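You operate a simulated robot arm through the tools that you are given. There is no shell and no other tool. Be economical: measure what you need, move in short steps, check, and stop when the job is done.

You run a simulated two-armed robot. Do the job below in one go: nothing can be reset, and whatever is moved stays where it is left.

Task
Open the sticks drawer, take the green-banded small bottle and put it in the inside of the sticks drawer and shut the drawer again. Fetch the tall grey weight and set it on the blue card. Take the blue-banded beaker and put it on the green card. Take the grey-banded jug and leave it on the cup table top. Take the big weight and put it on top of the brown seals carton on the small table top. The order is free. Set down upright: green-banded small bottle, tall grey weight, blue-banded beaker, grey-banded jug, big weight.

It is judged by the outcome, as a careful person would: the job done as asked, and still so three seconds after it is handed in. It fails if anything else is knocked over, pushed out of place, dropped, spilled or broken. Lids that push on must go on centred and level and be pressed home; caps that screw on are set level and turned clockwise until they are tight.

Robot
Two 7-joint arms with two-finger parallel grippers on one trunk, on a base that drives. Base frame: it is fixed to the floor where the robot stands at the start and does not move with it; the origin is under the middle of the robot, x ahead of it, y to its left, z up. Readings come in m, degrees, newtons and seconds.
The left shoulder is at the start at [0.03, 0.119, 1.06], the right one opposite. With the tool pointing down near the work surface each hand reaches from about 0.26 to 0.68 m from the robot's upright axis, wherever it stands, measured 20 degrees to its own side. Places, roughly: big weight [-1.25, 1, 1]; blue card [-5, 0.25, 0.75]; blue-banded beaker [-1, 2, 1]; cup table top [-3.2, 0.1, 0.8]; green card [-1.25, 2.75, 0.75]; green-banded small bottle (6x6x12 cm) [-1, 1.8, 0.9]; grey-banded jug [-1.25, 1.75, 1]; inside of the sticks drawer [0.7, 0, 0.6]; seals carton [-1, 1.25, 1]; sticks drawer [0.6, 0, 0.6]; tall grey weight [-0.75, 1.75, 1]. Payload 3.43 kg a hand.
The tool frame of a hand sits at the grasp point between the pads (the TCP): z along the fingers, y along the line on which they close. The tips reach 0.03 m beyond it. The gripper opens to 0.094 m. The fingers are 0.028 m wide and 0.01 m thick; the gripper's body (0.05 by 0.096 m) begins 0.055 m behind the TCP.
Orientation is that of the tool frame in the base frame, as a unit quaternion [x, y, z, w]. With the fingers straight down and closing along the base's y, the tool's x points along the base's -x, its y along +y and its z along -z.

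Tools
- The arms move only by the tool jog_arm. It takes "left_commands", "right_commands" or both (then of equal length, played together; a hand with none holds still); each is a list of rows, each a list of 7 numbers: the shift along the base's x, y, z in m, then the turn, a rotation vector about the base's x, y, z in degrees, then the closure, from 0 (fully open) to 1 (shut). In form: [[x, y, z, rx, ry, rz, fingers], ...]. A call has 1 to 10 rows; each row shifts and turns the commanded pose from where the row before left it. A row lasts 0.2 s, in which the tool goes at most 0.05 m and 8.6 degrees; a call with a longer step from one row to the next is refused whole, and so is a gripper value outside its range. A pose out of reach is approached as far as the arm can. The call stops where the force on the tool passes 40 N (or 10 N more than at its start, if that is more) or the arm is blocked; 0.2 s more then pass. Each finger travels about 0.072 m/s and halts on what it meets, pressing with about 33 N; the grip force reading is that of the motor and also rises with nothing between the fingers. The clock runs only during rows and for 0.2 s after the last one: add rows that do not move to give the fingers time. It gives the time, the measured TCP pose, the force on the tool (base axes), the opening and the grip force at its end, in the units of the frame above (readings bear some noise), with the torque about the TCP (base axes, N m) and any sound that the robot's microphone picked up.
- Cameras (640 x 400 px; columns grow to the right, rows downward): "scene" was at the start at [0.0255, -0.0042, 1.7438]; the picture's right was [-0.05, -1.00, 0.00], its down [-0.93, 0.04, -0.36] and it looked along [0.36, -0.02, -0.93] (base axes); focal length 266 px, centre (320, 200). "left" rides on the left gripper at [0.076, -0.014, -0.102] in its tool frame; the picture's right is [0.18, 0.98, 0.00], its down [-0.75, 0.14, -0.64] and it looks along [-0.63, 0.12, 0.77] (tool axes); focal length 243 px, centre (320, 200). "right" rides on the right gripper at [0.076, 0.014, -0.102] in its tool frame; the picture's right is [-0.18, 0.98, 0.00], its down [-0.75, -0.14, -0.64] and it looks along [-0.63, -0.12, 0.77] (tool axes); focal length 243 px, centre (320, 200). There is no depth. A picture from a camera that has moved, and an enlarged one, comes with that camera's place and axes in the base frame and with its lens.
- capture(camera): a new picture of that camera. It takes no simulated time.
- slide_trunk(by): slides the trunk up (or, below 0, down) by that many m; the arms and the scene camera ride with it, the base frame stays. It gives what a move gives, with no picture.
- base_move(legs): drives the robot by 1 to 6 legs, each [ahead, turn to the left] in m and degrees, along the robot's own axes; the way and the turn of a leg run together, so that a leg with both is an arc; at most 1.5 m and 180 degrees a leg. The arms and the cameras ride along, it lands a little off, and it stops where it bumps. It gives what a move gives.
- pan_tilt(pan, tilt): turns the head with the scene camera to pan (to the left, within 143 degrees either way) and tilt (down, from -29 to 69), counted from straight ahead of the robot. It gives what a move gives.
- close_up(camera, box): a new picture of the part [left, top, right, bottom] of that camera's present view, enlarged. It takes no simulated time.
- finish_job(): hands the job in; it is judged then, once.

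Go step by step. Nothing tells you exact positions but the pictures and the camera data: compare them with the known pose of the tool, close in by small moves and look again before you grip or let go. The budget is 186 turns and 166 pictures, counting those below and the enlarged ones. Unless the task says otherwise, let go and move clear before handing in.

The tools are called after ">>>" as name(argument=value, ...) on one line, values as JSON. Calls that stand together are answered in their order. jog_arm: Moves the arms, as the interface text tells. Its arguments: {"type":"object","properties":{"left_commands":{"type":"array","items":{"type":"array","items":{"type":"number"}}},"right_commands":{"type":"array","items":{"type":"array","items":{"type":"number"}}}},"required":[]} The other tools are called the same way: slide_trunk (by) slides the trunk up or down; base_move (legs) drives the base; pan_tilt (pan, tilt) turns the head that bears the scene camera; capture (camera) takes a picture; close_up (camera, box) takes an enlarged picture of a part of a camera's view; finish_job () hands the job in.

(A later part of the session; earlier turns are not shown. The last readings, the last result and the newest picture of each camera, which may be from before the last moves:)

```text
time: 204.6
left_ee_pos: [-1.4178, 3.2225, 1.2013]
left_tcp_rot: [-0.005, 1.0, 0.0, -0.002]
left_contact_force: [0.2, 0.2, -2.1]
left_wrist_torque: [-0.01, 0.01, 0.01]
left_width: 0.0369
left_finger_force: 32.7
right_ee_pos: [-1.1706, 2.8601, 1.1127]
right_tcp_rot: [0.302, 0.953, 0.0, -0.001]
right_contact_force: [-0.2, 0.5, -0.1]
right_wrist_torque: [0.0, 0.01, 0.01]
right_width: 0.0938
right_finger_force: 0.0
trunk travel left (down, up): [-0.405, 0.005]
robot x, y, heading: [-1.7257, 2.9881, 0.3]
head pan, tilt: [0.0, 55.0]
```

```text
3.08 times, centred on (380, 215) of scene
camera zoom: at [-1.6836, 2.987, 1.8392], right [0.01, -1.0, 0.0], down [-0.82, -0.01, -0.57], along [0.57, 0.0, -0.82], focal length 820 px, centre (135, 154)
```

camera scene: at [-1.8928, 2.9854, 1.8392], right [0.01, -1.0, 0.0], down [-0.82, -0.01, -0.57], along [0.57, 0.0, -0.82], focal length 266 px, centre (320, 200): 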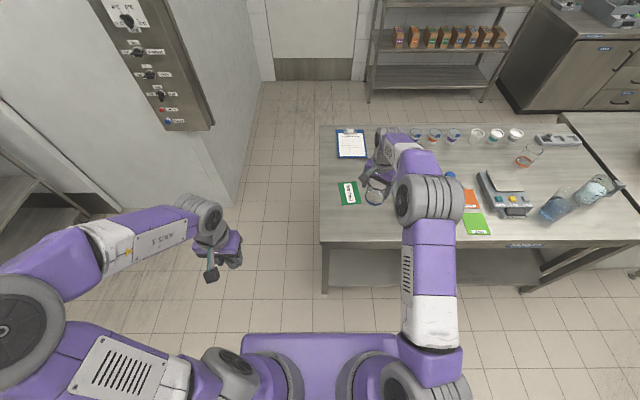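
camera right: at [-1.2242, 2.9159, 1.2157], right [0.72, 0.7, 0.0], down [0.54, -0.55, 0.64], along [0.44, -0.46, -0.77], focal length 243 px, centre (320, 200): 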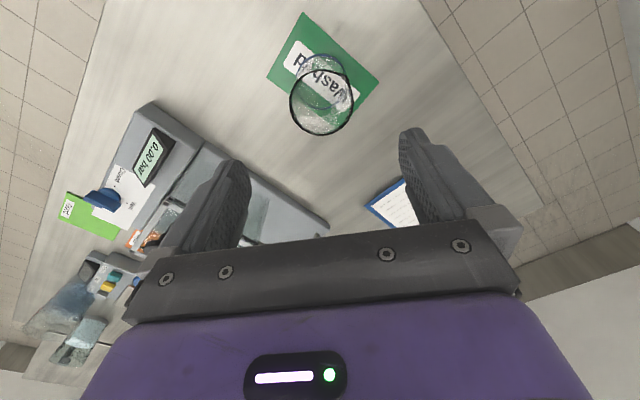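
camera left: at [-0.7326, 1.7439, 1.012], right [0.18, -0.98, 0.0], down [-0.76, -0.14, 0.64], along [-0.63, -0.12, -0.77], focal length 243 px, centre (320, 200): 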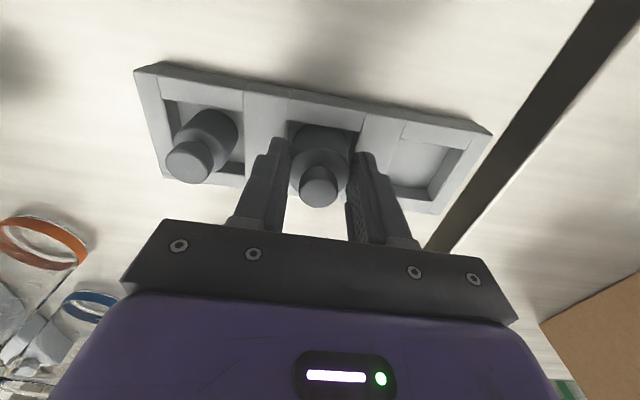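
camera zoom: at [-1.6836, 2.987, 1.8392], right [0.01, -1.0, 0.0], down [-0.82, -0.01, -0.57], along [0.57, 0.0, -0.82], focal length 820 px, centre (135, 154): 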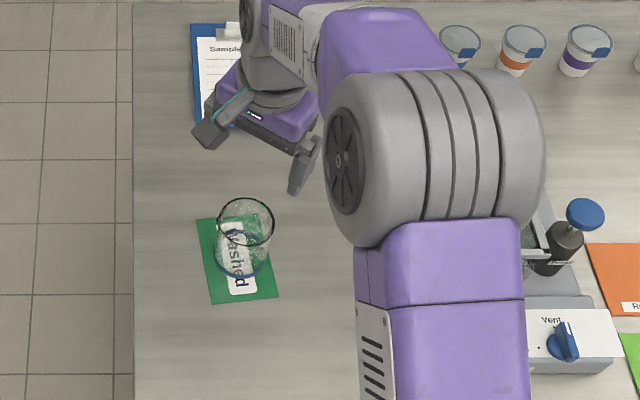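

The beaker stands on the green card. Next the grey jug: back to the west side near y≈1.98.

>>> base_move(legs=[[-0.26, 0], [0, -90], [1.0, 0], [0, 90]])

>>> capture(camera="scene")

>>> capture(camera="right")

```text
time: 218.9
left_ee_pos: [-1.6713, 2.2245, 1.2014]
left_tcp_rot: [0.002, 1.0, 0.001, -0.003]
left_contact_force: [-0.4, -0.6, -2.6]
left_wrist_torque: [0.03, 0.03, 0.01]
left_width: 0.037
left_finger_force: 33.5
right_ee_pos: [-1.4283, 1.8591, 1.1131]
right_tcp_rot: [0.309, 0.951, 0.0, -0.002]
right_contact_force: [-0.2, 0.0, 0.3]
right_wrist_torque: [0.0, 0.03, 0.0]
right_width: 0.0941
right_finger_force: 0.0
trunk travel left (down, up): [-0.405, 0.005]
robot x, y, heading: [-1.9822, 1.9922, -0.5]
head pan, tilt: [0.0, 55.0]
```

```text
79 pictures are left
camera scene: at [-1.9401, 1.9922, 1.8392], right [-0.01, -1.0, 0.0], down [-0.82, 0.01, -0.57], along [0.57, 0.0, -0.82], focal length 266 px, centre (320, 200)
```

scene: 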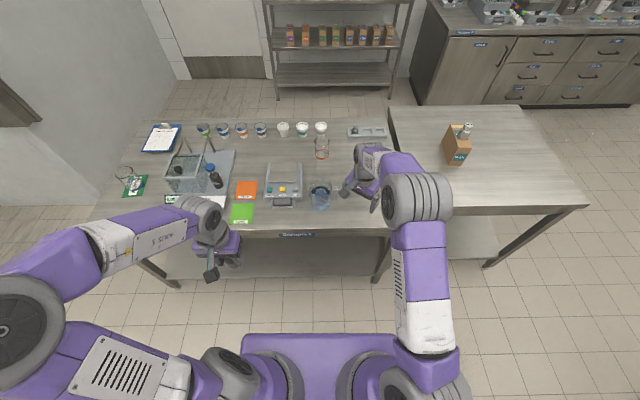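

```text
78 pictures are left
camera right: at [-1.4819, 1.9149, 1.215], right [0.73, 0.69, 0.0], down [0.53, -0.56, 0.64], along [0.44, -0.47, -0.77], focal length 243 px, centre (320, 200)
```

right: 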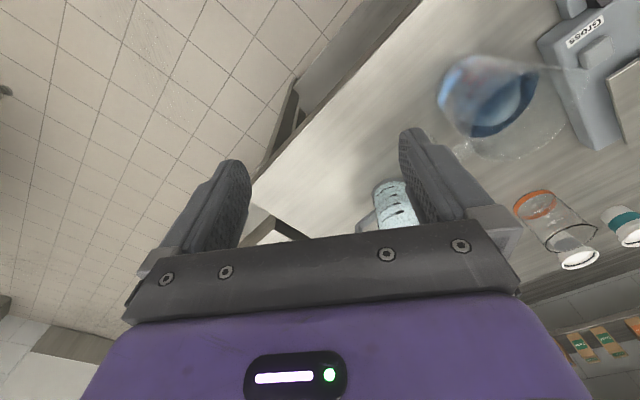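

I raise the right hand and turn it so the fingers close along x, then move in.

>>> jog_arm(right_commands=[[0, -0.02, 0.02, 0, 0, -8, 0], [0, -0.02, 0.02, 0, 0, -8, 0], [0, -0.02, 0.02, 0, 0, -8, 0], [0, -0.02, 0.01, 0, 0, -8, 0], [0, -0.02, 0, 0, 0, -8, 0], [0, -0.02, 0, 0, 0, -8, 0], [0, 0, 0, 0, 0, -5.5, 0], [0, 0, 0, 0, 0, 0, 0]])

>>> base_move(legs=[[0.26, 0.5]])

>>> capture(camera="scene")

>>> capture(camera="right")

```text
time: 220.7
left_ee_pos: [-1.6704, 2.2242, 1.2012]
left_tcp_rot: [0.002, 1.0, 0.0, -0.003]
left_contact_force: [0.1, -0.2, -2.0]
left_wrist_torque: [0.0, 0.0, -0.01]
left_width: 0.0368
left_finger_force: 32.8
right_ee_pos: [-1.4287, 1.7393, 1.1815]
right_tcp_rot: [0.705, 0.71, 0.0, -0.001]
right_contact_force: [-0.2, 0.9, 0.7]
right_wrist_torque: [0.0, 0.01, -0.01]
right_width: 0.0943
right_finger_force: 0.1
trunk travel left (down, up): [-0.405, 0.005]
robot x, y, heading: [-1.9815, 1.9898, -0.6]
head pan, tilt: [0.0, 55.0]
```

```text
time: 222.6
left_ee_pos: [-1.4116, 2.228, 1.201]
left_tcp_rot: [-0.004, 1.0, 0.0, -0.002]
left_contact_force: [-0.3, 0.0, -2.7]
left_wrist_torque: [0.03, 0.0, -0.01]
left_width: 0.037
left_finger_force: 32.3
right_ee_pos: [-1.1641, 1.7453, 1.1839]
right_tcp_rot: [0.699, 0.715, 0.001, -0.001]
right_contact_force: [1.6, -0.5, 0.4]
right_wrist_torque: [0.02, 0.02, 0.01]
right_width: 0.0939
right_finger_force: 0.0
trunk travel left (down, up): [-0.405, 0.005]
robot x, y, heading: [-1.7197, 1.9915, 0.5]
head pan, tilt: [0.0, 55.0]
```

```text
77 pictures are left
camera scene: at [-1.6779, 1.9925, 1.8393], right [0.01, -1.0, 0.0], down [-0.82, 0.0, -0.57], along [0.57, 0.0, -0.82], focal length 266 px, centre (320, 200)
```

scene: 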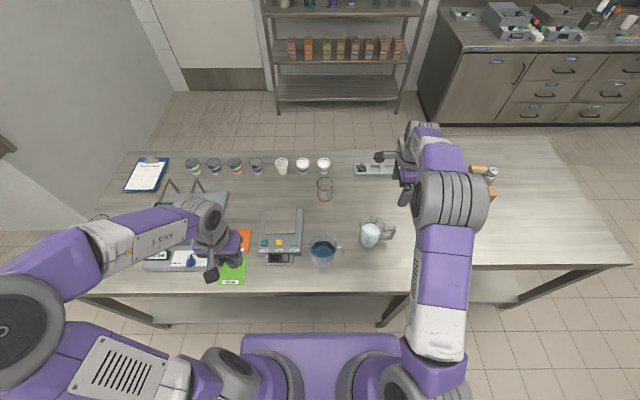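

```text
76 pictures are left
camera right: at [-1.1511, 1.8222, 1.2851], right [0.99, -0.16, 0.0], down [-0.12, -0.76, 0.64], along [-0.11, -0.63, -0.77], focal length 243 px, centre (320, 200)
```

right: 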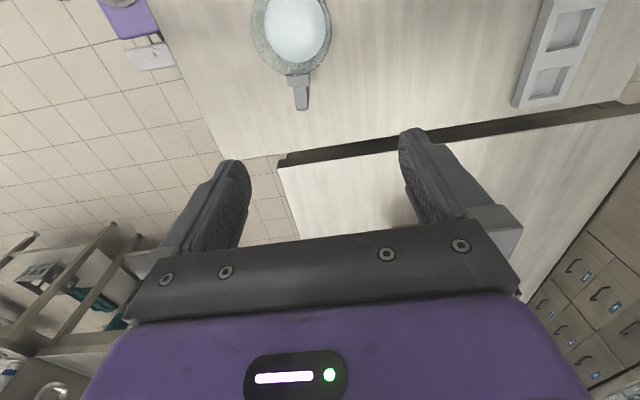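

The jug's rim is about 7.8 cm across. I zoom for its exact place.

>>> close_up(camera="scene", box=[290, 190, 430, 290])

```text
4.00 times, centred on (360, 240) of scene
camera zoom: at [-1.6779, 1.9925, 1.8393], right [0.01, -1.0, 0.0], down [-0.82, 0.0, -0.57], along [0.57, 0.0, -0.82], focal length 1066 px, centre (160, 40)
```

zoom: 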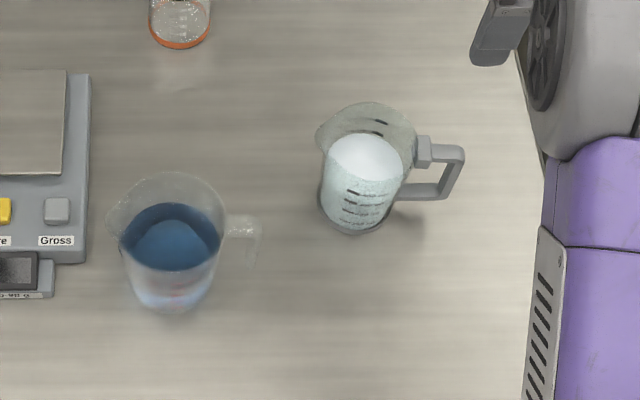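

The jug is at about (-1.19, 1.803), rim z≈0.985. Moving the hand above it.

>>> jog_arm(right_commands=[[-0.013, 0.029, -0.01, 0, 0, 0, 0], [-0.013, 0.029, -0.02, 0, 0, 0, 0], [0, 0, -0.04, 0, 0, -0.8, 0], [0, 0, 0, 0, 0, 0, 0]])

>>> capture(camera="right")

>>> close_up(camera="scene", box=[310, 170, 450, 270])

```text
time: 223.6
left_ee_pos: [-1.4118, 2.229, 1.2012]
left_tcp_rot: [-0.004, 1.0, -0.001, -0.002]
left_contact_force: [0.2, 0.5, -2.1]
left_wrist_torque: [-0.01, 0.01, -0.01]
left_width: 0.0369
left_finger_force: 33.0
right_ee_pos: [-1.1903, 1.8035, 1.1117]
right_tcp_rot: [0.704, 0.71, 0.001, -0.001]
right_contact_force: [-0.5, 0.3, 0.4]
right_wrist_torque: [0.01, -0.04, -0.05]
right_width: 0.0939
right_finger_force: 0.1
trunk travel left (down, up): [-0.405, 0.005]
robot x, y, heading: [-1.7204, 1.9948, 0.2]
head pan, tilt: [0.0, 55.0]
```

```text
74 pictures are left
camera right: at [-1.1767, 1.8791, 1.2154], right [0.98, -0.18, 0.0], down [-0.14, -0.76, 0.64], along [-0.11, -0.63, -0.77], focal length 243 px, centre (320, 200)
```

right: 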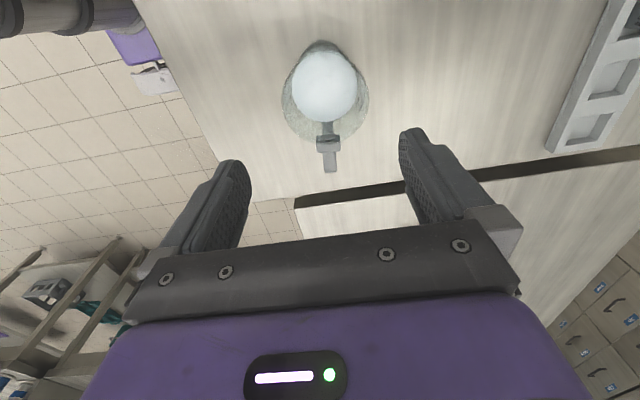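

```text
4.00 times, centred on (380, 220) of scene
camera zoom: at [-1.6788, 1.993, 1.8393], right [0.01, -1.0, 0.0], down [-0.82, 0.0, -0.57], along [0.57, 0.0, -0.82], focal length 1066 px, centre (80, 120)
```

zoom: 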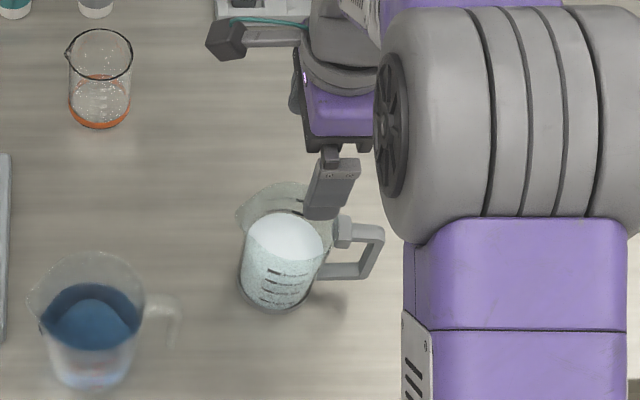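

Small correction, then lower to just above the rim.

>>> jog_arm(right_commands=[[0.005, 0.004, -0.03, 0, 0, 0, 0], [0, 0, -0.03, 0, 0, 0, 0], [0, 0, -0.022, 0, 0, 0, 0], [0, 0, 0, 0, 0, 0, 0]])

>>> capture(camera="right")

>>> close_up(camera="scene", box=[330, 190, 430, 270])

```text
time: 224.6
left_ee_pos: [-1.4105, 2.2292, 1.2007]
left_tcp_rot: [-0.003, 1.0, 0.0, -0.003]
left_contact_force: [-0.4, -0.3, -1.9]
left_wrist_torque: [0.0, 0.04, -0.01]
left_width: 0.0367
left_finger_force: 33.4
right_ee_pos: [-1.184, 1.8093, 1.0324]
right_tcp_rot: [0.705, 0.709, 0.001, -0.002]
right_contact_force: [-0.1, 0.2, -0.5]
right_wrist_torque: [0.0, -0.01, 0.02]
right_width: 0.0939
right_finger_force: 0.1
trunk travel left (down, up): [-0.405, 0.005]
robot x, y, heading: [-1.7179, 1.9919, 0.3]
head pan, tilt: [0.0, 55.0]
```

```text
72 pictures are left
camera right: at [-1.1704, 1.8855, 1.1348], right [0.98, -0.18, 0.0], down [-0.14, -0.76, 0.64], along [-0.11, -0.63, -0.77], focal length 243 px, centre (320, 200)
```

right: 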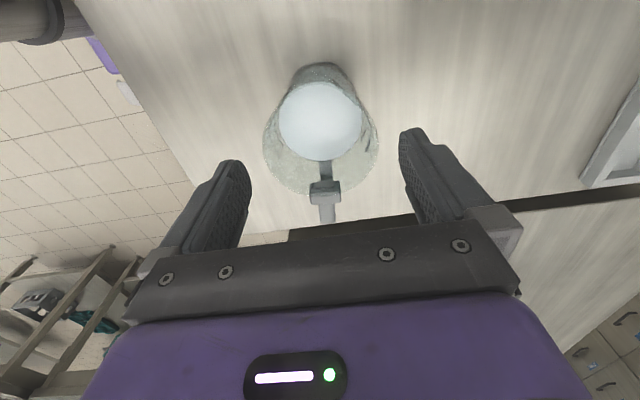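

```text
5.00 times, centred on (380, 230) of scene
camera zoom: at [-1.6778, 1.9925, 1.8392], right [0.01, -1.0, 0.0], down [-0.82, 0.0, -0.57], along [0.57, 0.0, -0.82], focal length 1333 px, centre (20, 50)
```

zoom: 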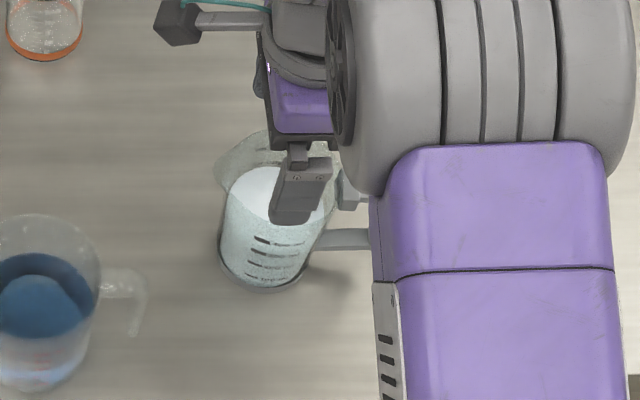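

Centred over the rim. Lowering around it.

>>> jog_arm(right_commands=[[0, -0.001, -0.02, 0, 0, 0, 0], [0, 0, -0.02, 0, 0, 0, 0], [0, 0, -0.015, 0, 0, 0, 0], [0, 0, -0.01, 0, 0, 0, 0], [0, 0, 0, 0, 0, 0, 0]])

>>> capture(camera="right")

```text
time: 225.8
left_ee_pos: [-1.4117, 2.2281, 1.2021]
left_tcp_rot: [-0.004, 1.0, 0.0, -0.002]
left_contact_force: [0.9, -0.2, -1.7]
left_wrist_torque: [0.0, 0.01, 0.01]
left_width: 0.0368
left_finger_force: 33.0
right_ee_pos: [-1.1844, 1.8082, 0.9653]
right_tcp_rot: [0.704, 0.71, 0.002, -0.002]
right_contact_force: [-0.3, 0.2, 0.2]
right_wrist_torque: [0.0, 0.0, 0.01]
right_width: 0.0942
right_finger_force: 0.0
trunk travel left (down, up): [-0.405, 0.005]
robot x, y, heading: [-1.7164, 1.9889, 0.2]
head pan, tilt: [0.0, 55.0]
```

```text
70 pictures are left
camera right: at [-1.1705, 1.8842, 1.0678], right [0.98, -0.18, 0.0], down [-0.14, -0.76, 0.64], along [-0.11, -0.63, -0.77], focal length 243 px, centre (320, 200)
```

right: 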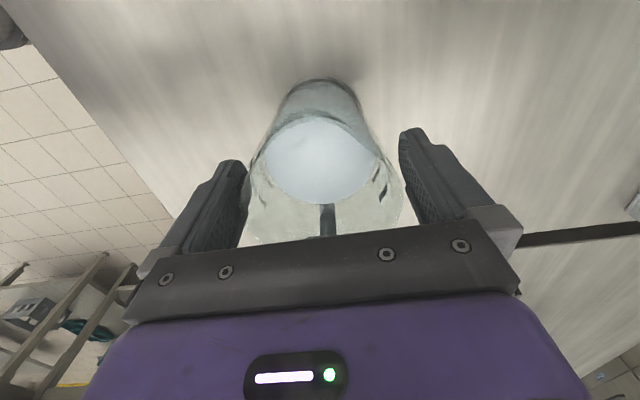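

Fingers straddle the jug without contact. Closing.

>>> jog_arm(right_commands=[[0, 0, 0, 0, 0, 0, 0.1], [0, 0, 0, 0, 0, 0, 0.2], [0, 0, 0, 0, 0, 0, 0.3], [0, 0, 0, 0, 0, 0, 0.3], [0, 0, 0, 0, 0, 0, 0.3]])

>>> jog_arm(right_commands=[[0, 0, 0.01, 0, 0, 0, 0.3], [0, 0, 0.01, 0, 0, 0, 0.3], [0, 0, 0, 0, 0, 0, 0.3]])

>>> capture(camera="right")

```text
time: 226.9
left_ee_pos: [-1.4118, 2.228, 1.2015]
left_tcp_rot: [-0.003, 1.0, -0.001, -0.003]
left_contact_force: [0.0, -0.8, -2.0]
left_wrist_torque: [-0.01, 0.0, -0.02]
left_width: 0.0367
left_finger_force: 33.2
right_ee_pos: [-1.1841, 1.8075, 0.9648]
right_tcp_rot: [0.704, 0.71, 0.001, -0.002]
right_contact_force: [-1.1, -0.1, 0.3]
right_wrist_torque: [0.02, -0.02, 0.0]
right_width: 0.0892
right_finger_force: 33.0
trunk travel left (down, up): [-0.405, 0.005]
robot x, y, heading: [-1.7187, 1.9924, 0.3]
head pan, tilt: [0.0, 55.0]
```

```text
time: 227.8
left_ee_pos: [-1.4103, 2.2295, 1.2006]
left_tcp_rot: [-0.003, 1.0, 0.0, -0.003]
left_contact_force: [-0.1, 0.0, -2.5]
left_wrist_torque: [0.0, 0.02, 0.0]
left_width: 0.037
left_finger_force: 33.3
right_ee_pos: [-1.1842, 1.8072, 0.9828]
right_tcp_rot: [0.705, 0.71, 0.0, -0.002]
right_contact_force: [-0.5, -0.9, -3.6]
right_wrist_torque: [0.02, 0.01, 0.03]
right_width: 0.0893
right_finger_force: 33.0
trunk travel left (down, up): [-0.405, 0.005]
robot x, y, heading: [-1.7195, 1.9982, 0.2]
head pan, tilt: [0.0, 55.0]
```

```text
69 pictures are left
camera right: at [-1.1704, 1.883, 1.0868], right [0.98, -0.18, 0.0], down [-0.13, -0.76, 0.64], along [-0.12, -0.63, -0.77], focal length 243 px, centre (320, 200)
```

right: 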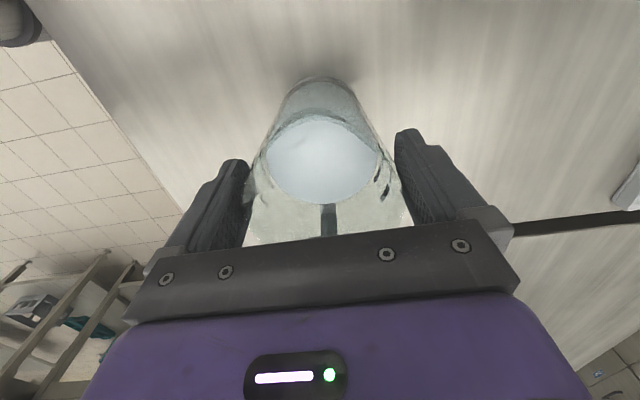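

The jug is lifted level. Raising it and backing off, then looking for the cup table.

>>> jog_arm(right_commands=[[0, 0, 0.03, 0, 0, 0, 0.3], [0, 0, 0.04, 0, 0, 0, 0.3], [0, 0, 0.04, 0, 0, 0, 0.3], [0, 0, 0.03, 0, 0, 0, 0.3], [0, 0, 0, 0, 0, 0, 0.3]])

>>> base_move(legs=[[-0.4, 0]])

>>> pan_tilt(pan=-135, tilt=25)

>>> capture(camera="scene")

>>> pan_tilt(pan=140, tilt=20)

>>> capture(camera="scene")

```text
time: 228.9
left_ee_pos: [-1.4107, 2.2298, 1.2021]
left_tcp_rot: [-0.004, 1.0, 0.0, -0.003]
left_contact_force: [0.1, 0.3, -1.3]
left_wrist_torque: [0.02, -0.01, 0.04]
left_width: 0.0368
left_finger_force: 32.8
right_ee_pos: [-1.1835, 1.8045, 1.1257]
right_tcp_rot: [0.704, 0.71, 0.0, -0.002]
right_contact_force: [0.5, -0.5, -4.5]
right_wrist_torque: [0.05, -0.01, 0.02]
right_width: 0.0891
right_finger_force: 33.0
trunk travel left (down, up): [-0.405, 0.005]
robot x, y, heading: [-1.7187, 1.9963, 0.4]
head pan, tilt: [0.0, 55.0]
```

```text
time: 231.4
left_ee_pos: [-1.8092, 2.2262, 1.2017]
left_tcp_rot: [-0.005, 1.0, -0.001, -0.002]
left_contact_force: [-1.0, -0.7, -1.7]
left_wrist_torque: [-0.02, 0.03, -0.01]
left_width: 0.0369
left_finger_force: 33.2
right_ee_pos: [-1.5818, 1.8043, 1.1263]
right_tcp_rot: [0.704, 0.71, 0.001, -0.002]
right_contact_force: [-0.1, -0.8, -4.2]
right_wrist_torque: [0.07, 0.01, 0.03]
right_width: 0.0893
right_finger_force: 33.1
trunk travel left (down, up): [-0.405, 0.005]
robot x, y, heading: [-2.1186, 1.9897, 0.3]
head pan, tilt: [0.0, 55.0]
```

```text
time: 233.6
left_ee_pos: [-1.8087, 2.2258, 1.2006]
left_tcp_rot: [-0.004, 1.0, 0.001, -0.002]
left_contact_force: [-0.9, -0.6, -2.2]
left_wrist_torque: [0.0, 0.06, 0.02]
left_width: 0.0369
left_finger_force: 33.1
right_ee_pos: [-1.5814, 1.8042, 1.1255]
right_tcp_rot: [0.703, 0.711, 0.001, -0.003]
right_contact_force: [0.1, 0.6, -4.1]
right_wrist_torque: [0.04, -0.02, 0.02]
right_width: 0.0891
right_finger_force: 33.0
trunk travel left (down, up): [-0.405, 0.005]
robot x, y, heading: [-2.1169, 1.9971, 0.4]
head pan, tilt: [-135.0, 25.0]
```

```text
68 pictures are left
camera scene: at [-2.2123, 1.9238, 1.8832], right [-0.71, 0.7, 0.0], down [0.3, 0.3, -0.91], along [-0.64, -0.65, -0.42], focal length 266 px, centre (320, 200)
```

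scene: 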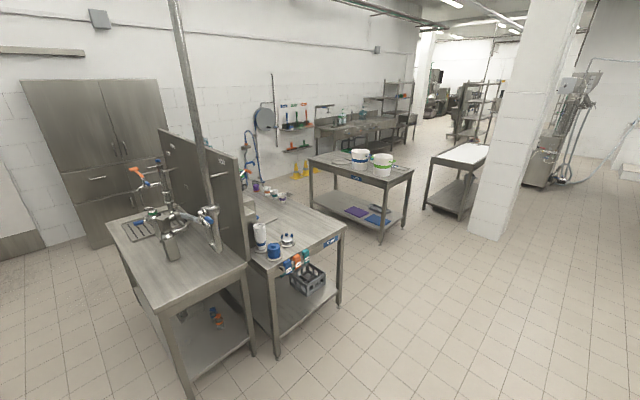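

```text
time: 237.4
left_ee_pos: [-1.8097, 2.2263, 1.2008]
left_tcp_rot: [-0.004, 1.0, 0.0, -0.003]
left_contact_force: [-0.2, -0.2, -1.1]
left_wrist_torque: [-0.02, -0.02, 0.01]
left_width: 0.0366
left_finger_force: 32.9
right_ee_pos: [-1.5823, 1.8038, 1.1249]
right_tcp_rot: [0.704, 0.71, 0.001, -0.002]
right_contact_force: [0.7, -0.6, -3.3]
right_wrist_torque: [0.05, 0.01, 0.04]
right_width: 0.0891
right_finger_force: 33.5
trunk travel left (down, up): [-0.405, 0.005]
robot x, y, heading: [-2.1205, 1.9936, 0.3]
head pan, tilt: [140.0, 20.0]
```

```text
67 pictures are left
camera scene: at [-2.2193, 2.0488, 1.8913], right [0.64, 0.77, 0.0], down [0.26, -0.22, -0.94], along [-0.72, 0.6, -0.34], focal length 266 px, centre (320, 200)
```

scene: 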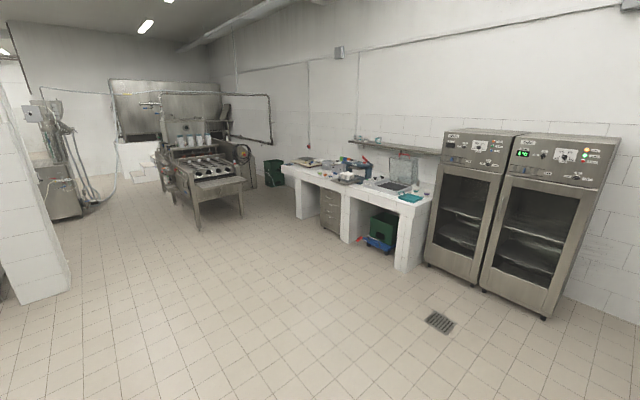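

I see the cup table (near (-3.2, 0.1)) and the bucket table further west that should hold the blue card. Zooming on both.

>>> pan_tilt(pan=-135, tilt=25)

>>> close_up(camera="scene", box=[220, 120, 430, 280])

```text
time: 241.2
left_ee_pos: [-1.8094, 2.2259, 1.2014]
left_tcp_rot: [-0.005, 1.0, 0.0, -0.002]
left_contact_force: [-0.6, 0.8, -2.6]
left_wrist_torque: [0.04, 0.04, -0.01]
left_width: 0.0367
left_finger_force: 32.6
right_ee_pos: [-1.5812, 1.8053, 1.1262]
right_tcp_rot: [0.704, 0.71, 0.0, -0.002]
right_contact_force: [0.1, 0.0, -3.2]
right_wrist_torque: [0.05, 0.0, 0.02]
right_width: 0.0891
right_finger_force: 33.4
trunk travel left (down, up): [-0.405, 0.005]
robot x, y, heading: [-2.1177, 1.9911, 0.4]
head pan, tilt: [-135.0, 25.0]
```

```text
2.50 times, centred on (325, 200) of scene
camera zoom: at [-2.2122, 1.9238, 1.8833], right [-0.71, 0.7, 0.0], down [0.3, 0.3, -0.91], along [-0.64, -0.65, -0.42], focal length 666 px, centre (308, 200)
```

zoom: 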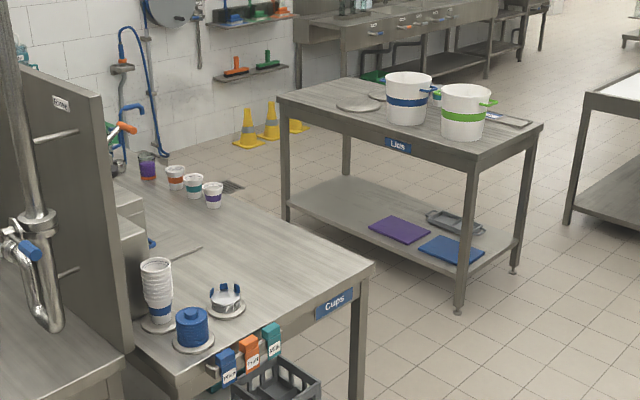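

The table marked "Cups" has free space in its north-west part, around (-3.38, 0.55). I drive to its north side facing south.

>>> base_move(legs=[[0, -73], [0, -73], [1.3, 0], [0, 55.5]])

>>> pan_tilt(pan=0, tilt=50)

>>> capture(camera="scene")

>>> capture(camera="right")

```text
time: 256.5
left_ee_pos: [-2.9325, 0.9346, 1.2013]
left_tcp_rot: [0.695, 0.719, 0.0, -0.002]
left_contact_force: [-0.3, 0.1, -1.0]
left_wrist_torque: [-0.01, 0.01, -0.03]
left_width: 0.0367
left_finger_force: 33.0
right_ee_pos: [-3.3479, 0.6966, 1.125]
right_tcp_rot: [1.0, 0.018, 0.002, -0.001]
right_contact_force: [0.6, -0.6, -3.8]
right_wrist_torque: [-0.03, -0.06, 0.0]
right_width: 0.0888
right_finger_force: 33.3
trunk travel left (down, up): [-0.405, 0.005]
robot x, y, heading: [-3.1713, 1.2391, -87.9]
head pan, tilt: [-135.0, 25.0]
```

```text
time: 258.7
left_ee_pos: [-2.9324, 0.9346, 1.2015]
left_tcp_rot: [0.694, 0.72, 0.001, -0.003]
left_contact_force: [-0.4, 0.2, -2.5]
left_wrist_torque: [0.05, -0.04, 0.0]
left_width: 0.0366
left_finger_force: 33.4
right_ee_pos: [-3.3468, 0.6964, 1.1254]
right_tcp_rot: [1.0, 0.018, 0.002, -0.001]
right_contact_force: [0.3, 1.2, -3.1]
right_wrist_torque: [-0.01, -0.05, 0.0]
right_width: 0.089
right_finger_force: 32.8
trunk travel left (down, up): [-0.405, 0.005]
robot x, y, heading: [-3.1739, 1.2376, -88.4]
head pan, tilt: [0.0, 50.0]
```

```text
65 pictures are left
camera scene: at [-3.1737, 1.188, 1.8457], right [-1.0, -0.03, 0.0], down [-0.02, 0.77, -0.64], along [0.02, -0.64, -0.77], focal length 266 px, centre (320, 200)
```

scene: 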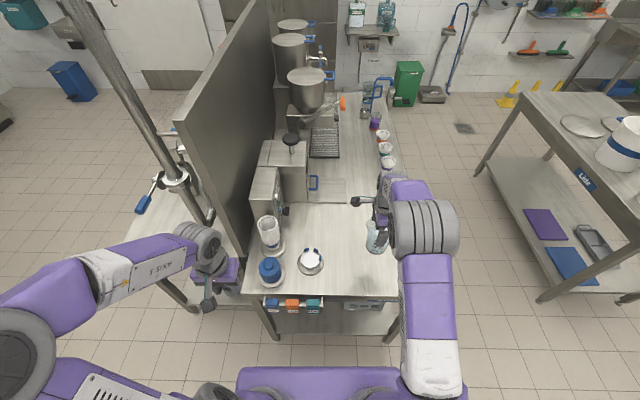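

```text
64 pictures are left
camera right: at [-3.2717, 0.685, 1.2279], right [-0.15, -0.99, 0.0], down [-0.76, 0.11, 0.64], along [-0.63, 0.1, -0.77], focal length 243 px, centre (320, 200)
```

right: 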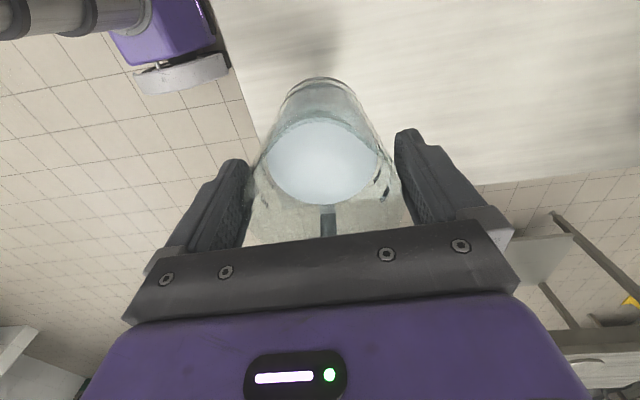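

The free spot beside the cup stand is under the jug. I shift it a little inward and lower it toward the table (top near z≈0.84).

>>> jog_arm(right_commands=[[0.008, -0.03, 0, 0, 0, 0, 0.3], [0.008, -0.03, 0, 0, 0, 0, 0.3], [0, 0, -0.035, 0, 0, 0, 0.3], [0, 0, -0.035, 0, 0, 0, 0.3], [0, 0, -0.03, 0, 0, 0, 0.3], [0, 0, -0.02, 0, 0, 0, 0.3], [0, 0, 0, 0, 0, 0, 0.3]])

>>> close_up(camera="scene", box=[240, 180, 420, 310])

>>> capture(camera="right")

```text
time: 260.3
left_ee_pos: [-2.9327, 0.9356, 1.2021]
left_tcp_rot: [0.694, 0.72, 0.001, -0.003]
left_contact_force: [1.0, 0.7, -1.9]
left_wrist_torque: [0.02, 0.0, 0.01]
left_width: 0.0369
left_finger_force: 32.7
right_ee_pos: [-3.3336, 0.6366, 1.0047]
right_tcp_rot: [1.0, 0.018, 0.002, 0.0]
right_contact_force: [0.1, 0.4, -3.1]
right_wrist_torque: [0.03, -0.04, 0.03]
right_width: 0.0891
right_finger_force: 33.2
trunk travel left (down, up): [-0.405, 0.005]
robot x, y, heading: [-3.1751, 1.2412, -87.9]
head pan, tilt: [0.0, 50.0]
```

```text
3.08 times, centred on (330, 245) of scene
camera zoom: at [-3.1736, 1.1881, 1.8457], right [-1.0, -0.03, 0.0], down [-0.02, 0.77, -0.64], along [0.02, -0.64, -0.77], focal length 820 px, centre (289, 62)
```

zoom: 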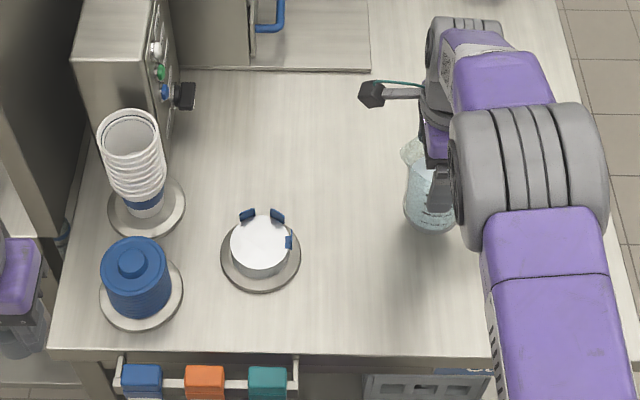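

```text
62 pictures are left
camera right: at [-3.2571, 0.6256, 1.1071], right [-0.15, -0.99, 0.0], down [-0.76, 0.11, 0.64], along [-0.63, 0.1, -0.77], focal length 243 px, centre (320, 200)
```

right: 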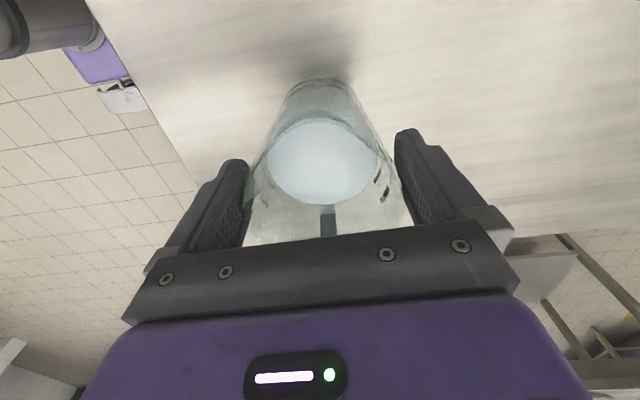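

Clear all around. Lowering in small steps to find contact.

>>> jog_arm(right_commands=[[0, 0, -0.015, 0, 0, 0, 0.3], [0, 0, -0.01, 0, 0, 0, 0.3], [0, 0, -0.006, 0, 0, 0, 0.3], [0, 0, -0.005, 0, 0, 0, 0.3], [0, 0, 0, 0, 0, 0, 0.3]])

>>> jog_arm(right_commands=[[0, 0, -0.004, 0, 0, 0, 0.3], [0, 0, -0.004, 0, 0, 0, 0.3], [0, 0, 0, 0, 0, 0, 0.3]])

```text
time: 261.5
left_ee_pos: [-2.9331, 0.9358, 1.2026]
left_tcp_rot: [0.695, 0.719, 0.001, -0.002]
left_contact_force: [0.6, -0.2, -1.6]
left_wrist_torque: [-0.01, 0.01, -0.02]
left_width: 0.0366
left_finger_force: 32.7
right_ee_pos: [-3.3323, 0.6368, 0.9676]
right_tcp_rot: [1.0, 0.018, 0.001, -0.001]
right_contact_force: [-0.8, 0.8, -3.9]
right_wrist_torque: [-0.01, -0.03, 0.02]
right_width: 0.0889
right_finger_force: 33.3
trunk travel left (down, up): [-0.405, 0.005]
robot x, y, heading: [-3.1772, 1.2373, -88.3]
head pan, tilt: [0.0, 50.0]
```

```text
time: 262.3
left_ee_pos: [-2.932, 0.9379, 1.2025]
left_tcp_rot: [0.694, 0.72, 0.001, -0.002]
left_contact_force: [-0.4, 0.0, -2.1]
left_wrist_torque: [0.03, 0.0, 0.06]
left_width: 0.0366
left_finger_force: 33.4
right_ee_pos: [-3.3323, 0.6371, 0.9651]
right_tcp_rot: [1.0, 0.017, 0.002, 0.003]
right_contact_force: [-1.8, 0.2, 23.5]
right_wrist_torque: [0.32, 0.08, 0.01]
right_width: 0.0891
right_finger_force: 32.6
trunk travel left (down, up): [-0.405, 0.005]
robot x, y, heading: [-3.1744, 1.237, -87.9]
head pan, tilt: [0.0, 50.0]
```

Contact with the table. Ease, open fully, and rise straight.

>>> jog_arm(right_commands=[[0, 0, 0.004, 0, 0, 0, 0.3], [0, 0, 0, 0, 0, 0, 0.1], [0, 0, 0, 0, 0, 0, 0], [0, 0, 0, 0, 0, 0, 0], [0, 0, 0.005, 0, 0, 0, 0], [0, 0, 0.01, 0, 0, 0, 0], [0, 0, 0.015, 0, 0, 0, 0], [0, 0, 0, 0, 0, 0, 0]])

>>> capture(camera="right")

```text
time: 264.1
left_ee_pos: [-2.932, 0.937, 1.2009]
left_tcp_rot: [0.694, 0.72, 0.001, -0.003]
left_contact_force: [0.0, -0.2, -1.3]
left_wrist_torque: [-0.01, 0.0, 0.0]
left_width: 0.0369
left_finger_force: 33.2
right_ee_pos: [-3.3319, 0.6343, 0.9961]
right_tcp_rot: [1.0, 0.017, 0.002, -0.001]
right_contact_force: [0.3, 0.0, 0.2]
right_wrist_torque: [-0.04, 0.02, 0.01]
right_width: 0.094
right_finger_force: 0.1
trunk travel left (down, up): [-0.405, 0.005]
robot x, y, heading: [-3.1733, 1.2357, -88.1]
head pan, tilt: [0.0, 50.0]
```

```text
61 pictures are left
camera right: at [-3.2554, 0.624, 1.0981], right [-0.15, -0.99, 0.0], down [-0.76, 0.11, 0.64], along [-0.63, 0.1, -0.77], focal length 243 px, centre (320, 200)
```

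right: 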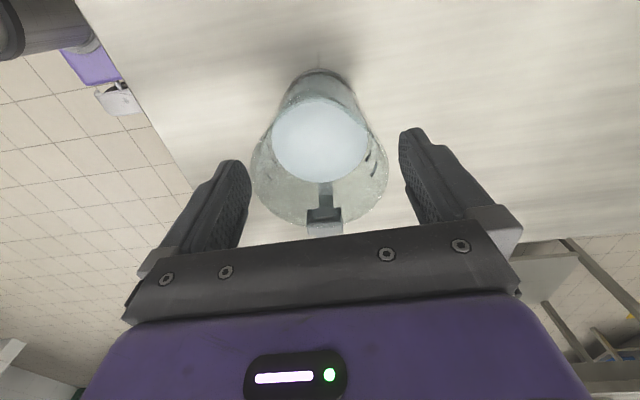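

The jug stands free. Rising and backing off, then over to the bucket table.

>>> jog_arm(right_commands=[[0, 0, 0.03, 0, 0, 0, 0], [0, 0, 0.04, 0, 0, 0, 0], [0, 0, 0.04, 0, 0, 0, 0], [0, 0, 0.03, 0, 0, 0, 0], [0, 0, 0, 0, 0, 0, 0]])

>>> base_move(legs=[[-0.3, 0]])

>>> pan_tilt(pan=-55, tilt=25)

>>> capture(camera="scene")

```text
time: 265.3
left_ee_pos: [-2.9325, 0.9353, 1.2018]
left_tcp_rot: [0.695, 0.719, 0.001, -0.002]
left_contact_force: [1.1, -0.7, -1.5]
left_wrist_torque: [-0.01, 0.03, 0.0]
left_width: 0.0369
left_finger_force: 33.1
right_ee_pos: [-3.3322, 0.6385, 1.1349]
right_tcp_rot: [1.0, 0.018, 0.001, -0.001]
right_contact_force: [-0.5, -0.4, -0.3]
right_wrist_torque: [0.01, 0.0, -0.01]
right_width: 0.094
right_finger_force: 0.1
trunk travel left (down, up): [-0.405, 0.005]
robot x, y, heading: [-3.1745, 1.2354, -88.2]
head pan, tilt: [0.0, 50.0]
```

```text
time: 267.3
left_ee_pos: [-2.941, 1.2305, 1.2023]
left_tcp_rot: [0.695, 0.719, 0.002, -0.002]
left_contact_force: [-0.4, -0.4, -2.3]
left_wrist_torque: [0.02, 0.0, -0.02]
left_width: 0.0368
left_finger_force: 33.0
right_ee_pos: [-3.3406, 0.9326, 1.136]
right_tcp_rot: [1.0, 0.016, 0.002, -0.001]
right_contact_force: [-0.9, 0.1, -0.5]
right_wrist_torque: [-0.02, 0.02, 0.0]
right_width: 0.094
right_finger_force: 0.1
trunk travel left (down, up): [-0.405, 0.005]
robot x, y, heading: [-3.1853, 1.5297, -88.3]
head pan, tilt: [0.0, 50.0]
```

```text
time: 268.5
left_ee_pos: [-2.9412, 1.2306, 1.2011]
left_tcp_rot: [0.695, 0.719, 0.001, -0.003]
left_contact_force: [0.5, 1.2, -2.3]
left_wrist_torque: [0.01, -0.03, 0.01]
left_width: 0.0366
left_finger_force: 32.9
right_ee_pos: [-3.3425, 0.9331, 1.1346]
right_tcp_rot: [1.0, 0.018, 0.001, -0.001]
right_contact_force: [-0.4, -0.1, -0.5]
right_wrist_torque: [0.05, 0.0, 0.0]
right_width: 0.0938
right_finger_force: 0.0
trunk travel left (down, up): [-0.405, 0.005]
robot x, y, heading: [-3.1873, 1.529, -87.8]
head pan, tilt: [-55.0, 25.0]
```

```text
60 pictures are left
camera scene: at [-3.2591, 1.5052, 1.8832], right [-0.6, 0.8, 0.0], down [0.34, 0.25, -0.91], along [-0.73, -0.54, -0.42], focal length 266 px, centre (320, 200)
```

scene: 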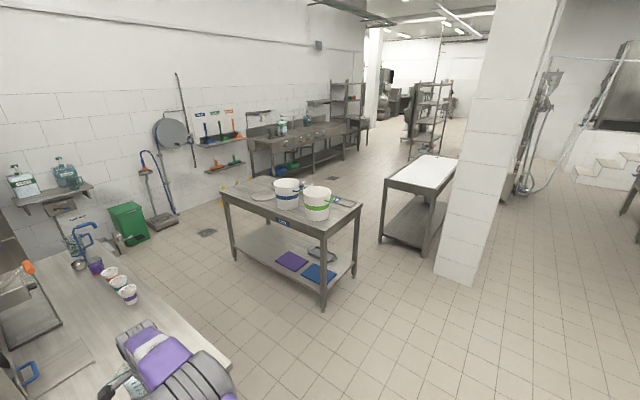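

>>> close_up(camera="scene", box=[210, 140, 470, 300])

```text
2.46 times, centred on (340, 220) of scene
camera zoom: at [-3.2591, 1.5052, 1.8832], right [-0.6, 0.8, 0.0], down [0.34, 0.25, -0.91], along [-0.73, -0.54, -0.42], focal length 656 px, centre (271, 151)
```

zoom: 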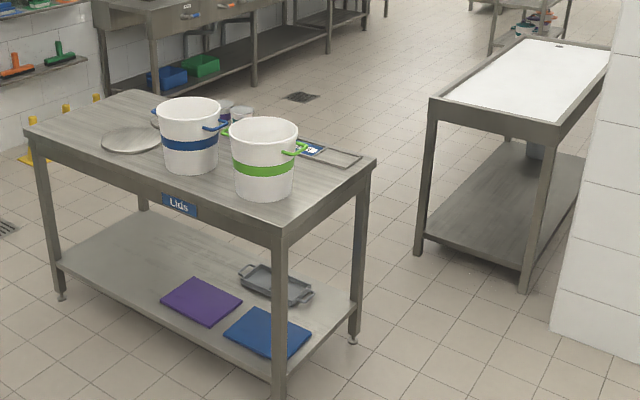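

The card is on the west part of the "Lids" table near (-5.1, 0.3). I tuck the right hand in and drive to the table's north side.

>>> jog_arm(right_commands=[[0, 0.045, 0, 0, 0, 0, 0], [0, 0.045, 0, 0, 0, 0, 0], [0, 0.045, 0, 0, 0, 0, 0]])

>>> base_move(legs=[[0, -75], [1.0, 0], [0.95, 0], [0, 73]])

>>> pan_tilt(pan=0, tilt=50)

>>> capture(camera="scene")

```text
time: 269.3
left_ee_pos: [-2.9409, 1.2306, 1.2004]
left_tcp_rot: [0.696, 0.719, 0.001, -0.001]
left_contact_force: [-0.1, 0.0, -2.6]
left_wrist_torque: [0.01, -0.01, 0.01]
left_width: 0.0368
left_finger_force: 33.4
right_ee_pos: [-3.3444, 1.0706, 1.1361]
right_tcp_rot: [1.0, 0.017, 0.001, 0.0]
right_contact_force: [-0.2, 0.2, -0.5]
right_wrist_torque: [0.0, 0.02, 0.0]
right_width: 0.0939
right_finger_force: 0.1
trunk travel left (down, up): [-0.405, 0.005]
robot x, y, heading: [-3.184, 1.5281, -88.2]
head pan, tilt: [-55.0, 25.0]
```

```text
time: 285.4
left_ee_pos: [-4.8185, 0.6607, 1.202]
left_tcp_rot: [0.713, 0.701, 0.002, -0.001]
left_contact_force: [0.5, 0.2, -2.0]
left_wrist_torque: [0.02, -0.02, -0.01]
left_width: 0.0366
left_finger_force: 32.8
right_ee_pos: [-5.2287, 0.5195, 1.1358]
right_tcp_rot: [1.0, -0.009, 0.002, -0.002]
right_contact_force: [0.4, 0.3, -0.2]
right_wrist_torque: [0.01, 0.01, -0.02]
right_width: 0.0938
right_finger_force: 0.0
trunk travel left (down, up): [-0.405, 0.005]
robot x, y, heading: [-5.0426, 0.9749, -91.1]
head pan, tilt: [-55.0, 25.0]
```

```text
time: 286.7
left_ee_pos: [-4.819, 0.661, 1.2018]
left_tcp_rot: [0.713, 0.701, 0.001, -0.002]
left_contact_force: [0.5, -0.1, -2.3]
left_wrist_torque: [0.02, 0.0, 0.03]
left_width: 0.0367
left_finger_force: 33.5
right_ee_pos: [-5.2296, 0.5195, 1.1356]
right_tcp_rot: [1.0, -0.009, 0.002, 0.0]
right_contact_force: [0.2, 0.8, 0.5]
right_wrist_torque: [0.03, -0.02, 0.05]
right_width: 0.0941
right_finger_force: 0.0
trunk travel left (down, up): [-0.405, 0.005]
robot x, y, heading: [-5.0479, 0.9748, -91.0]
head pan, tilt: [0.0, 50.0]
```

```text
58 pictures are left
camera scene: at [-5.0466, 0.9261, 1.8458], right [-1.0, 0.02, 0.0], down [0.02, 0.77, -0.64], along [-0.01, -0.64, -0.77], focal length 266 px, centre (320, 200)
```

scene: 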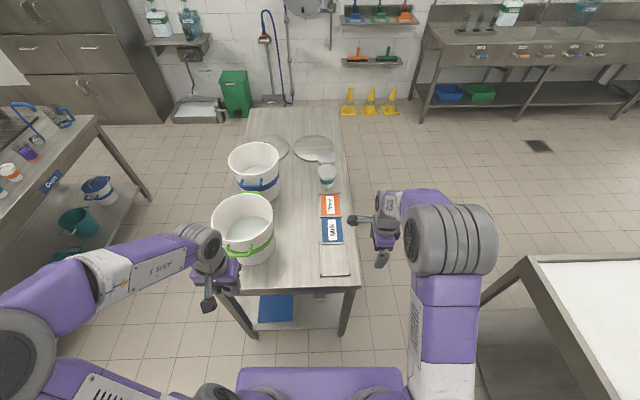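

The blue card is at about (-5.105, 0.273), but the left forearm would pass over the green bucket. I check the space to the west for a sideways shift.

>>> pan_tilt(pan=-80, tilt=40)

>>> capture(camera="scene")

```text
time: 288.2
left_ee_pos: [-4.8187, 0.6614, 1.2028]
left_tcp_rot: [0.713, 0.701, 0.001, -0.003]
left_contact_force: [-0.5, -0.2, -1.4]
left_wrist_torque: [0.02, 0.02, -0.02]
left_width: 0.0368
left_finger_force: 33.5
right_ee_pos: [-5.2296, 0.5205, 1.1352]
right_tcp_rot: [1.0, -0.009, 0.002, -0.001]
right_contact_force: [-0.3, 0.0, -0.8]
right_wrist_torque: [0.01, -0.07, 0.01]
right_width: 0.0941
right_finger_force: 0.1
trunk travel left (down, up): [-0.405, 0.005]
robot x, y, heading: [-5.0417, 0.9744, -90.9]
head pan, tilt: [-80.0, 40.0]
```

```text
57 pictures are left
camera scene: at [-5.1289, 0.99, 1.8599], right [-0.15, 0.99, 0.0], down [0.64, 0.1, -0.77], along [-0.76, -0.12, -0.64], focal length 266 px, centre (320, 200)
```

scene: 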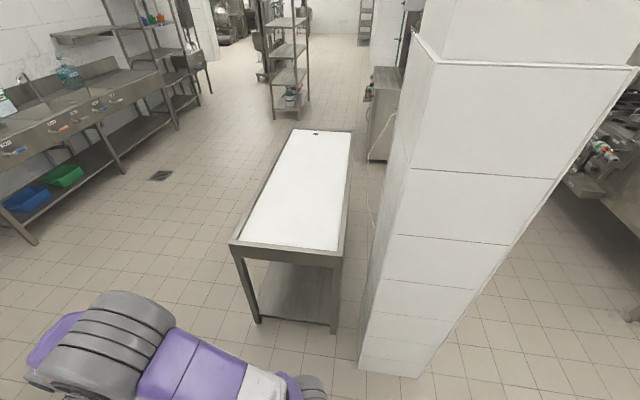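

There is enough room to shift west (the pillar face is at x≈-5.745). I reverse with a slight turn and come back in at x≈-5.23.

>>> base_move(legs=[[0, 21], [-0.53, 0], [0, -20]])

>>> pan_tilt(pan=0, tilt=50)

>>> capture(camera="scene")

```text
time: 293.5
left_ee_pos: [-4.9929, 1.164, 1.2007]
left_tcp_rot: [0.709, 0.705, 0.001, -0.002]
left_contact_force: [0.7, -0.4, -1.4]
left_wrist_torque: [0.01, 0.02, 0.0]
left_width: 0.037
left_finger_force: 33.2
right_ee_pos: [-5.4023, 1.0172, 1.1352]
right_tcp_rot: [1.0, -0.004, 0.001, -0.001]
right_contact_force: [-0.4, 0.5, 0.0]
right_wrist_torque: [0.01, -0.01, -0.02]
right_width: 0.0941
right_finger_force: 0.1
trunk travel left (down, up): [-0.405, 0.005]
robot x, y, heading: [-5.2221, 1.4745, -90.6]
head pan, tilt: [-80.0, 40.0]
```

```text
time: 295.0
left_ee_pos: [-4.993, 1.165, 1.2017]
left_tcp_rot: [0.709, 0.706, 0.002, -0.003]
left_contact_force: [-0.5, -0.6, -2.0]
left_wrist_torque: [0.01, -0.02, 0.01]
left_width: 0.0367
left_finger_force: 32.7
right_ee_pos: [-5.4022, 1.0182, 1.1353]
right_tcp_rot: [1.0, -0.003, 0.002, -0.001]
right_contact_force: [0.0, 0.5, 0.7]
right_wrist_torque: [-0.01, -0.04, -0.02]
right_width: 0.0942
right_finger_force: 0.1
trunk travel left (down, up): [-0.405, 0.005]
robot x, y, heading: [-5.2234, 1.4772, -90.6]
head pan, tilt: [0.0, 50.0]
```

```text
56 pictures are left
camera scene: at [-5.2244, 1.4266, 1.8457], right [-1.0, 0.01, 0.0], down [0.01, 0.77, -0.64], along [0.0, -0.64, -0.77], focal length 266 px, centre (320, 200)
```

scene: 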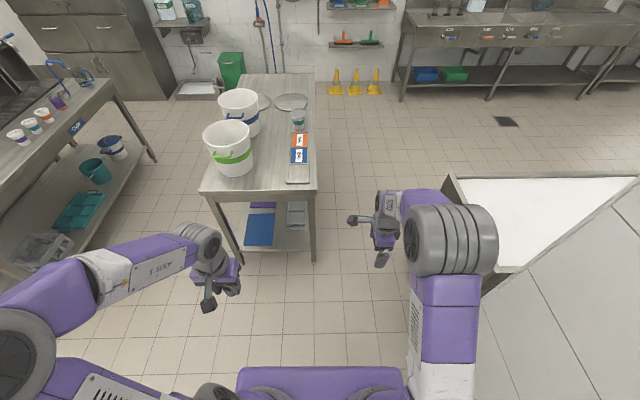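

Now the approach: shift the left hand inward and drive ahead.

>>> jog_arm(left_commands=[[-0.03, 0, 0, 0, 0, 0, 0.9], [-0.03, 0, 0, 0, 0, 0, 0.9], [-0.03, 0, 0, 0, 0, 0, 0.9], [-0.02, 0, 0, 0, 0, 0, 0.9]], right_commands=[[-0.02, 0.03, 0, 0, 0, 0, 0], [-0.02, 0.03, 0, 0, 0, 0, 0], [0, 0, 0, 0, 0, 0, 0], [0, 0, 0, 0, 0, 0, 0]])

>>> base_move(legs=[[0.57, 0.6]])

>>> capture(camera="scene")

>>> close_up(camera="scene", box=[200, 130, 380, 290])

>>> capture(camera="left")

```text
time: 296.0
left_ee_pos: [-5.1033, 1.1641, 1.2019]
left_tcp_rot: [0.709, 0.705, 0.001, -0.002]
left_contact_force: [-0.6, -0.4, -2.2]
left_wrist_torque: [0.02, -0.02, -0.01]
left_width: 0.0367
left_finger_force: 33.1
right_ee_pos: [-5.4441, 1.0784, 1.1367]
right_tcp_rot: [1.0, -0.003, 0.002, -0.001]
right_contact_force: [1.1, -0.4, 0.4]
right_wrist_torque: [-0.02, -0.02, 0.0]
right_width: 0.0942
right_finger_force: 0.0
trunk travel left (down, up): [-0.405, 0.005]
robot x, y, heading: [-5.2232, 1.4761, -90.5]
head pan, tilt: [0.0, 50.0]
```

```text
time: 299.3
left_ee_pos: [-5.1036, 0.5914, 1.2024]
left_tcp_rot: [0.707, 0.707, 0.002, -0.003]
left_contact_force: [-0.1, -0.6, -1.8]
left_wrist_torque: [0.04, 0.01, 0.01]
left_width: 0.0369
left_finger_force: 32.9
right_ee_pos: [-5.4437, 0.5043, 1.136]
right_tcp_rot: [1.0, 0.0, 0.002, -0.001]
right_contact_force: [1.0, -0.6, 0.5]
right_wrist_torque: [0.03, 0.05, 0.03]
right_width: 0.0944
right_finger_force: 0.1
trunk travel left (down, up): [-0.405, 0.005]
robot x, y, heading: [-5.2248, 0.9061, -90.3]
head pan, tilt: [0.0, 50.0]
```

```text
55 pictures are left
camera scene: at [-5.2265, 0.8533, 1.8457], right [-1.0, 0.0, 0.0], down [0.0, 0.77, -0.64], along [0.0, -0.64, -0.77], focal length 266 px, centre (320, 200)
```

scene: 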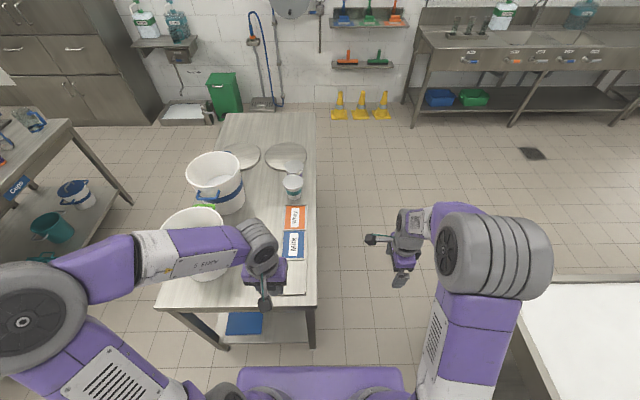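

```text
2.50 times, centred on (290, 210) of scene
camera zoom: at [-5.2265, 0.8533, 1.8457], right [-1.0, 0.0, 0.0], down [0.0, 0.77, -0.64], along [0.0, -0.64, -0.77], focal length 666 px, centre (395, 175)
```

zoom: 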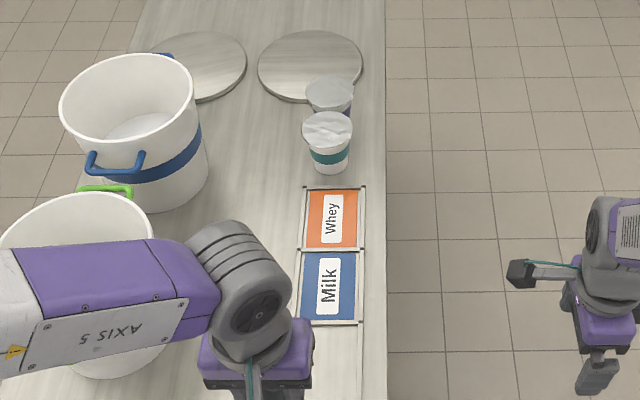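

```text
53 pictures are left
camera left: at [-5.1187, 0.6678, 1.3042], right [0.98, 0.18, 0.0], down [0.14, -0.76, 0.64], along [0.12, -0.63, -0.77], focal length 243 px, centre (320, 200)
```

left: 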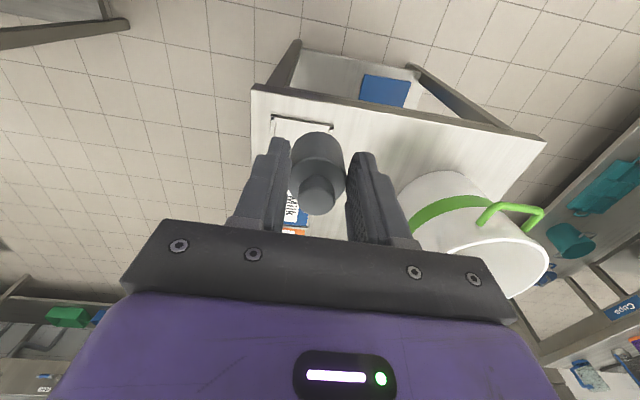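

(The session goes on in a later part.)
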